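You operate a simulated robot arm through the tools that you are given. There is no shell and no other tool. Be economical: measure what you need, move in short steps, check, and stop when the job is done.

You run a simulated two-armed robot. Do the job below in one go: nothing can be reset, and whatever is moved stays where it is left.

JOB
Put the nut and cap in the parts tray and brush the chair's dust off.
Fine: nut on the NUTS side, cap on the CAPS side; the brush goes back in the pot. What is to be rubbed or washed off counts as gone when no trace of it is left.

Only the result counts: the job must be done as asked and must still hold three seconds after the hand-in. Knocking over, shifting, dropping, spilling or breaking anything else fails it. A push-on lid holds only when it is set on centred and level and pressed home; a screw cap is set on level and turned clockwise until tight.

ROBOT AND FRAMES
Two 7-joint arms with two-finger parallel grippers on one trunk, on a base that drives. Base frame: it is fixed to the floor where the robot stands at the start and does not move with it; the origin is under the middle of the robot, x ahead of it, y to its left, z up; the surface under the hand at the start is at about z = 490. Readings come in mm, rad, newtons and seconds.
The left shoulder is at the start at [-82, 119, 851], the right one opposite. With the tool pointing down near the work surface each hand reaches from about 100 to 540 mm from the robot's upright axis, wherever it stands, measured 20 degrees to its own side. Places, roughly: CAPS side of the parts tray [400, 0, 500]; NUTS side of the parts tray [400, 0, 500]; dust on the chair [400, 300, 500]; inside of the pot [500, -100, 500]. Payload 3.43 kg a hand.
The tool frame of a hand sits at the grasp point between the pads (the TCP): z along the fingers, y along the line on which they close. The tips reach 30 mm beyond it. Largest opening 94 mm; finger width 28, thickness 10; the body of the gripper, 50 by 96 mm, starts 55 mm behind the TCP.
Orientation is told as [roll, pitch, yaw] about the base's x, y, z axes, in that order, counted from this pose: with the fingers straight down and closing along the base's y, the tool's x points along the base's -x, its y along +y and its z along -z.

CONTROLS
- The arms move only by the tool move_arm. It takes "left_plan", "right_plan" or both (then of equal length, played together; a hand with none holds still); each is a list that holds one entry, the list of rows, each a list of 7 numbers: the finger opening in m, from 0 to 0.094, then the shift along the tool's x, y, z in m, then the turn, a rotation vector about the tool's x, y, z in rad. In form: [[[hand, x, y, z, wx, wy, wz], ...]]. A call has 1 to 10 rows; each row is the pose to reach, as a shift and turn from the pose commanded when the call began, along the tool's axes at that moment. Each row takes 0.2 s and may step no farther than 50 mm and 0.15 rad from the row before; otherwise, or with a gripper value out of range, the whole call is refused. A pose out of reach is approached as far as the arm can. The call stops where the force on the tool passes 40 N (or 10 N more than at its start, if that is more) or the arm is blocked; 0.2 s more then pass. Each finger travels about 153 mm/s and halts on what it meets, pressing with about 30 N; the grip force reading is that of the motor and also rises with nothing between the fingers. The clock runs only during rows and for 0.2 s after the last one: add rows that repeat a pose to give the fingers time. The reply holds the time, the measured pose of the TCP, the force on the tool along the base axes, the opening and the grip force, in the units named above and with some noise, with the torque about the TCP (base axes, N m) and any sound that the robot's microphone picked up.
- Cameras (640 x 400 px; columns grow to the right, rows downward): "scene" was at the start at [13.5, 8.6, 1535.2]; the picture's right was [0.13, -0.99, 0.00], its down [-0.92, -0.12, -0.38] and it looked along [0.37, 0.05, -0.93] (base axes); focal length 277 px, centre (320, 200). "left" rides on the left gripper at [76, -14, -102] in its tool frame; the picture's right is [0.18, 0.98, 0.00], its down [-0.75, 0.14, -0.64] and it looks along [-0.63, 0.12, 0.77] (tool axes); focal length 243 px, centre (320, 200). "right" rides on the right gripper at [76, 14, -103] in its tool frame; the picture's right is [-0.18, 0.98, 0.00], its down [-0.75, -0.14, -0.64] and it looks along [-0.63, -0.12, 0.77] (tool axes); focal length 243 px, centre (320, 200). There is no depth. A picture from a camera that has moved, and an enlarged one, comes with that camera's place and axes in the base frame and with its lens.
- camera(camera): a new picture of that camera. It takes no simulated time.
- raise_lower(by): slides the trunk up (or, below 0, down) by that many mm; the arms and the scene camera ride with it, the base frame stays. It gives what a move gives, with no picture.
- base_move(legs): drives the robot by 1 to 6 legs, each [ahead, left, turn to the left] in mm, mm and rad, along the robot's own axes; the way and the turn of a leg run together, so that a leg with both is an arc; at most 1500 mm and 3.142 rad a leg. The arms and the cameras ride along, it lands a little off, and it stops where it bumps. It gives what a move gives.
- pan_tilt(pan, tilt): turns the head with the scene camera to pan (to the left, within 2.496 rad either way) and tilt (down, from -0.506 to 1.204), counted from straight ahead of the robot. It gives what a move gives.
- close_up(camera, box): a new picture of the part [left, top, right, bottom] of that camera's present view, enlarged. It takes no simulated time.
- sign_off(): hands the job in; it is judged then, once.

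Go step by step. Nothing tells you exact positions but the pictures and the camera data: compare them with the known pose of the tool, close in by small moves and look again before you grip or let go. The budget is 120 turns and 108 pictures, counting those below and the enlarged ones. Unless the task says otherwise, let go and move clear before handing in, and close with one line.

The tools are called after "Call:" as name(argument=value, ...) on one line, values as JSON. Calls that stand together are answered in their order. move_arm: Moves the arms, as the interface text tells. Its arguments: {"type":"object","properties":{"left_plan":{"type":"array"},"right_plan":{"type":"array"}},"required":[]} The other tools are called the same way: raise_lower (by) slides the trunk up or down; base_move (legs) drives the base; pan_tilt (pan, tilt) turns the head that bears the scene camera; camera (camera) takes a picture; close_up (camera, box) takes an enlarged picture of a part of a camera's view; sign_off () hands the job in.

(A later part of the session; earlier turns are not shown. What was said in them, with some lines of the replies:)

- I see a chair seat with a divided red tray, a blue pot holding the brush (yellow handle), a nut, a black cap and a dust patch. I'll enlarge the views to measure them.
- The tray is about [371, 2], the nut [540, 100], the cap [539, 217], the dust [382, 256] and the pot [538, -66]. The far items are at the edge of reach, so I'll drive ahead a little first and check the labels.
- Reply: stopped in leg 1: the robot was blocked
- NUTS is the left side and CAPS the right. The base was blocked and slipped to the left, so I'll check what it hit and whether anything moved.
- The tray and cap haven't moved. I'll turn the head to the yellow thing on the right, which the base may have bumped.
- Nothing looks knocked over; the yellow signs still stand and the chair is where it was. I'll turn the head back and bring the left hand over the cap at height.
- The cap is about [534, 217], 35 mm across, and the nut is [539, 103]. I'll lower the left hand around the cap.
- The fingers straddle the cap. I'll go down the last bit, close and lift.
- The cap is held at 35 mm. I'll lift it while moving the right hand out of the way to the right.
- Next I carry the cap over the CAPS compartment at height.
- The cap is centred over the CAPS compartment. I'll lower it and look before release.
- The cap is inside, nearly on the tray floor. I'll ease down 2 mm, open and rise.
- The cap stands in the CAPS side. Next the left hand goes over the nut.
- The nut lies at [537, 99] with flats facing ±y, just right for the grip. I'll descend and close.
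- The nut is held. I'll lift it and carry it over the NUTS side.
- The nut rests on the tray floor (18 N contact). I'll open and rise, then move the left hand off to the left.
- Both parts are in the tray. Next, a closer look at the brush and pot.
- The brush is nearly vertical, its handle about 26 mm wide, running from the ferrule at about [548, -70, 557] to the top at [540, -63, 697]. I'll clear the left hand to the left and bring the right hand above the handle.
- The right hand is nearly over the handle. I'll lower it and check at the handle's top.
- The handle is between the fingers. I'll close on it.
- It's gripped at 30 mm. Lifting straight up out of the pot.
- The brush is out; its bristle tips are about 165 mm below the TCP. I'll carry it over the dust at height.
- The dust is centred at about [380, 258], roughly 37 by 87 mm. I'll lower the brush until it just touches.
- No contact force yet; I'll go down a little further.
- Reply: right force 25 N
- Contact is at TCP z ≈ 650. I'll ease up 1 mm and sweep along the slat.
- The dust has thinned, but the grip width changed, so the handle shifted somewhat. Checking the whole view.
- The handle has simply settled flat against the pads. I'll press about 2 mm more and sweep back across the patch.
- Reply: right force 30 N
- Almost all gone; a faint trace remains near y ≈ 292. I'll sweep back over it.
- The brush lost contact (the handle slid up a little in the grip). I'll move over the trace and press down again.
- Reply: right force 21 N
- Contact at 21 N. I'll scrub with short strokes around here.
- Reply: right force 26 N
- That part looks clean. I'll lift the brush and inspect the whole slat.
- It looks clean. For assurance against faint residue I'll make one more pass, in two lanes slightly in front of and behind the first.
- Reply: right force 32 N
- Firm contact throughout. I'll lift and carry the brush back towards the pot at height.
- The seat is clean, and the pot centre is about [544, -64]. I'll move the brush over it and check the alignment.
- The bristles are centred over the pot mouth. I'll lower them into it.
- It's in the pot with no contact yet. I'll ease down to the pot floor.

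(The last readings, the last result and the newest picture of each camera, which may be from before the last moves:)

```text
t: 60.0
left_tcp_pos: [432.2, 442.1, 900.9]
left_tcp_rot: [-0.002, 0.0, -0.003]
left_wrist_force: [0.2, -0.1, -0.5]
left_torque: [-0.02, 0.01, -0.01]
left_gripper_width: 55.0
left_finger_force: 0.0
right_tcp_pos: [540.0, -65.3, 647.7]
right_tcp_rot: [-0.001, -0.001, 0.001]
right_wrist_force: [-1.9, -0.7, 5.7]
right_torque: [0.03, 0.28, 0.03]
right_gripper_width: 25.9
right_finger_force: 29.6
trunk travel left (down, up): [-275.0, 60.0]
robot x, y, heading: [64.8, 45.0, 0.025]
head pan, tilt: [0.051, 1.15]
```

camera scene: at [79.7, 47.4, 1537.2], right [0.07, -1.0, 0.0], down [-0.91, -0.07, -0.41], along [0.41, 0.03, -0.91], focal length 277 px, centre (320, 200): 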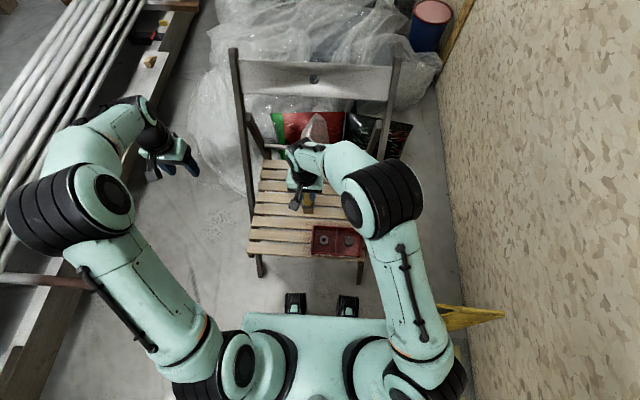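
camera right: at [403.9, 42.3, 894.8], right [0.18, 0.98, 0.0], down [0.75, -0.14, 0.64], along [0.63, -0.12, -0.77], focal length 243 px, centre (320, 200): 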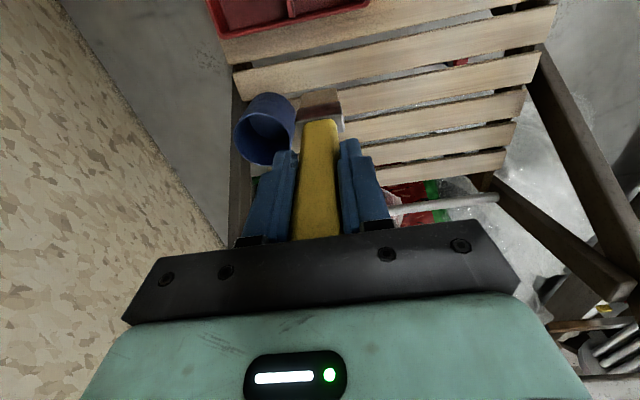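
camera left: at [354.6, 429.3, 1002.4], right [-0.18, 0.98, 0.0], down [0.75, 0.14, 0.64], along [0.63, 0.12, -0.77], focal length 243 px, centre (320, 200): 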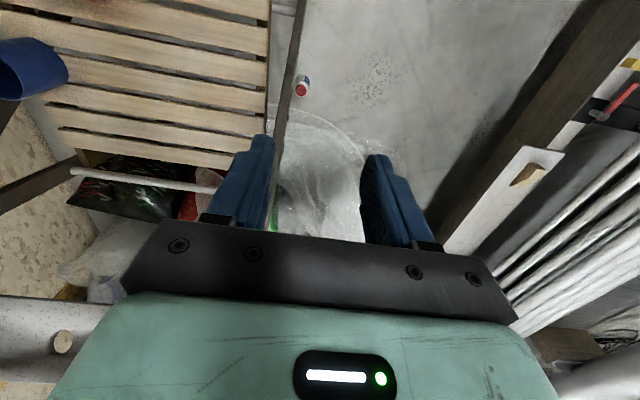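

It touches the pot floor lightly. I'll open and rise straight up.

Call:
move_arm(right_plan=[[[0.03, 0, 0, 0.0025, 0, 0, 0], [0.04, 0, 0, 0.0025, 0, 0, 0], [0.06, 0, 0, 0.0025, 0, 0, 0], [0.07, 0, 0, 0.0025, 0, 0, 0], [0.07, 0, 0, 0.0025, 0, 0, 0], [0.07, 0, 0, -0.03, 0, 0, 0], [0.07, 0, 0, -0.07, 0, 0, 0], [0.07, 0, 0, -0.11, 0, 0, 0], [0.07, 0, 0, -0.15, 0, 0, 0], [0.07, 0, 0, -0.18, 0, 0, 0]]])

Call:
camera(camera="right")

Call:
camera(camera="scene")

```text
t: 62.2
left_tcp_pos: [431.1, 442.9, 900.3]
left_tcp_rot: [-0.001, -0.002, -0.001]
left_wrist_force: [-0.3, -0.4, 0.2]
left_torque: [-0.04, -0.01, -0.02]
left_gripper_width: 55.2
left_finger_force: 0.1
right_tcp_pos: [540.0, -64.5, 830.9]
right_tcp_rot: [-0.001, -0.002, 0.001]
right_wrist_force: [0.2, -0.3, 0.1]
right_torque: [0.01, 0.01, 0.02]
right_gripper_width: 69.9
right_finger_force: 0.0
trunk travel left (down, up): [-275.0, 60.0]
robot x, y, heading: [63.4, 40.2, 0.02]
head pan, tilt: [0.051, 1.15]
```

```text
40 pictures are left
camera right: at [463.7, -49.2, 931.7], right [0.18, 0.98, 0.0], down [0.75, -0.14, 0.64], along [0.63, -0.12, -0.77], focal length 243 px, centre (320, 200)
```

right: 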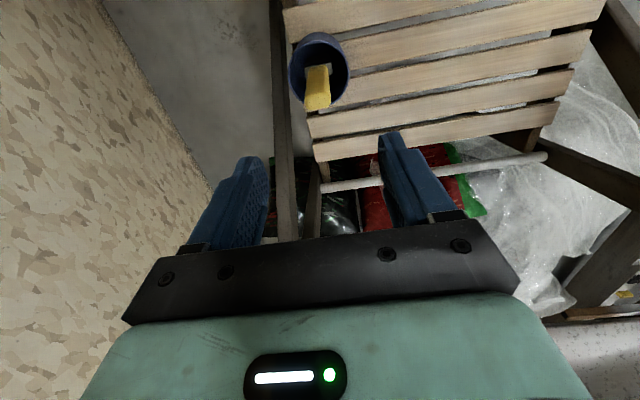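

```text
39 pictures are left
camera scene: at [79.5, 46.8, 1537.2], right [0.07, -1.0, 0.0], down [-0.91, -0.07, -0.41], along [0.41, 0.03, -0.91], focal length 277 px, centre (320, 200)
```

scene: 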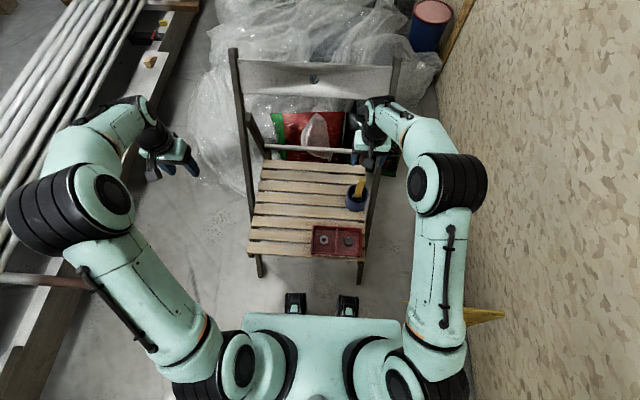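

The brush stands in the pot and the hand is clear. One last close look at the seat and tray.

Call:
close_up(camera="scene", box=[245, 205, 325, 260])

Call:
close_up(camera="scene", box=[300, 170, 380, 260])

```text
7.27 times, centred on (285, 232) of scene
camera zoom: at [79.5, 46.8, 1537.2], right [0.07, -1.0, 0.0], down [-0.91, -0.07, -0.41], along [0.41, 0.03, -0.91], focal length 2013 px, centre (574, -36)
```

zoom: 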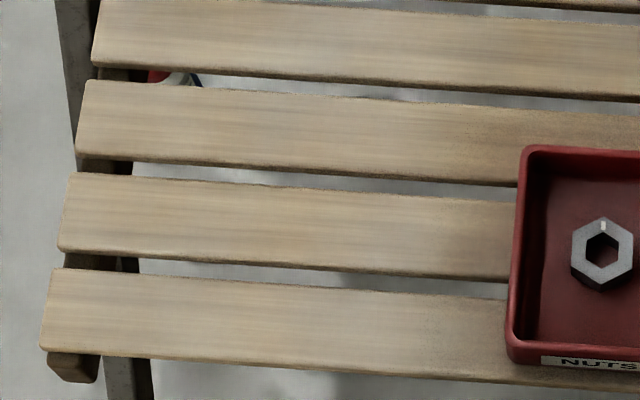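

```text
4.44 times, centred on (340, 215) of scene
camera zoom: at [79.5, 46.8, 1537.2], right [0.07, -1.0, 0.0], down [-0.91, -0.07, -0.41], along [0.41, 0.03, -0.91], focal length 1230 px, centre (231, 133)
```

zoom: 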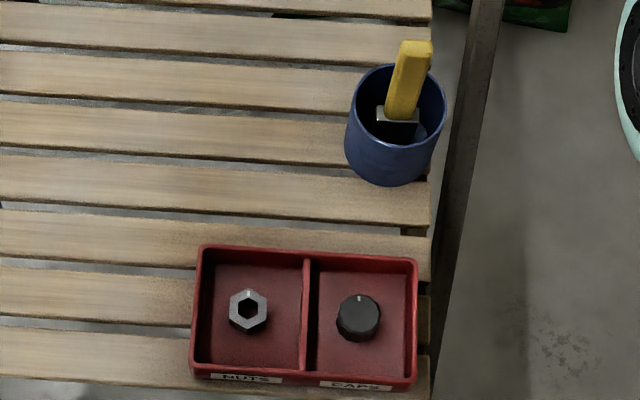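

The slats are clean, the nut is in NUTS, the cap is in CAPS and the brush is in the pot, so I'm handing in.

Call:
sign_off()

```text
The job is handed in.
```

I've handed the job in: the nut is on the NUTS side, the cap is on the CAPS side, the dust is brushed off with no trace visible, and the brush is back in the pot. While driving ahead, the base bumped something I couldn't identify and slid about 40 mm to the left; the chair, tray and parts hadn't moved, and I saw nothing knocked over.
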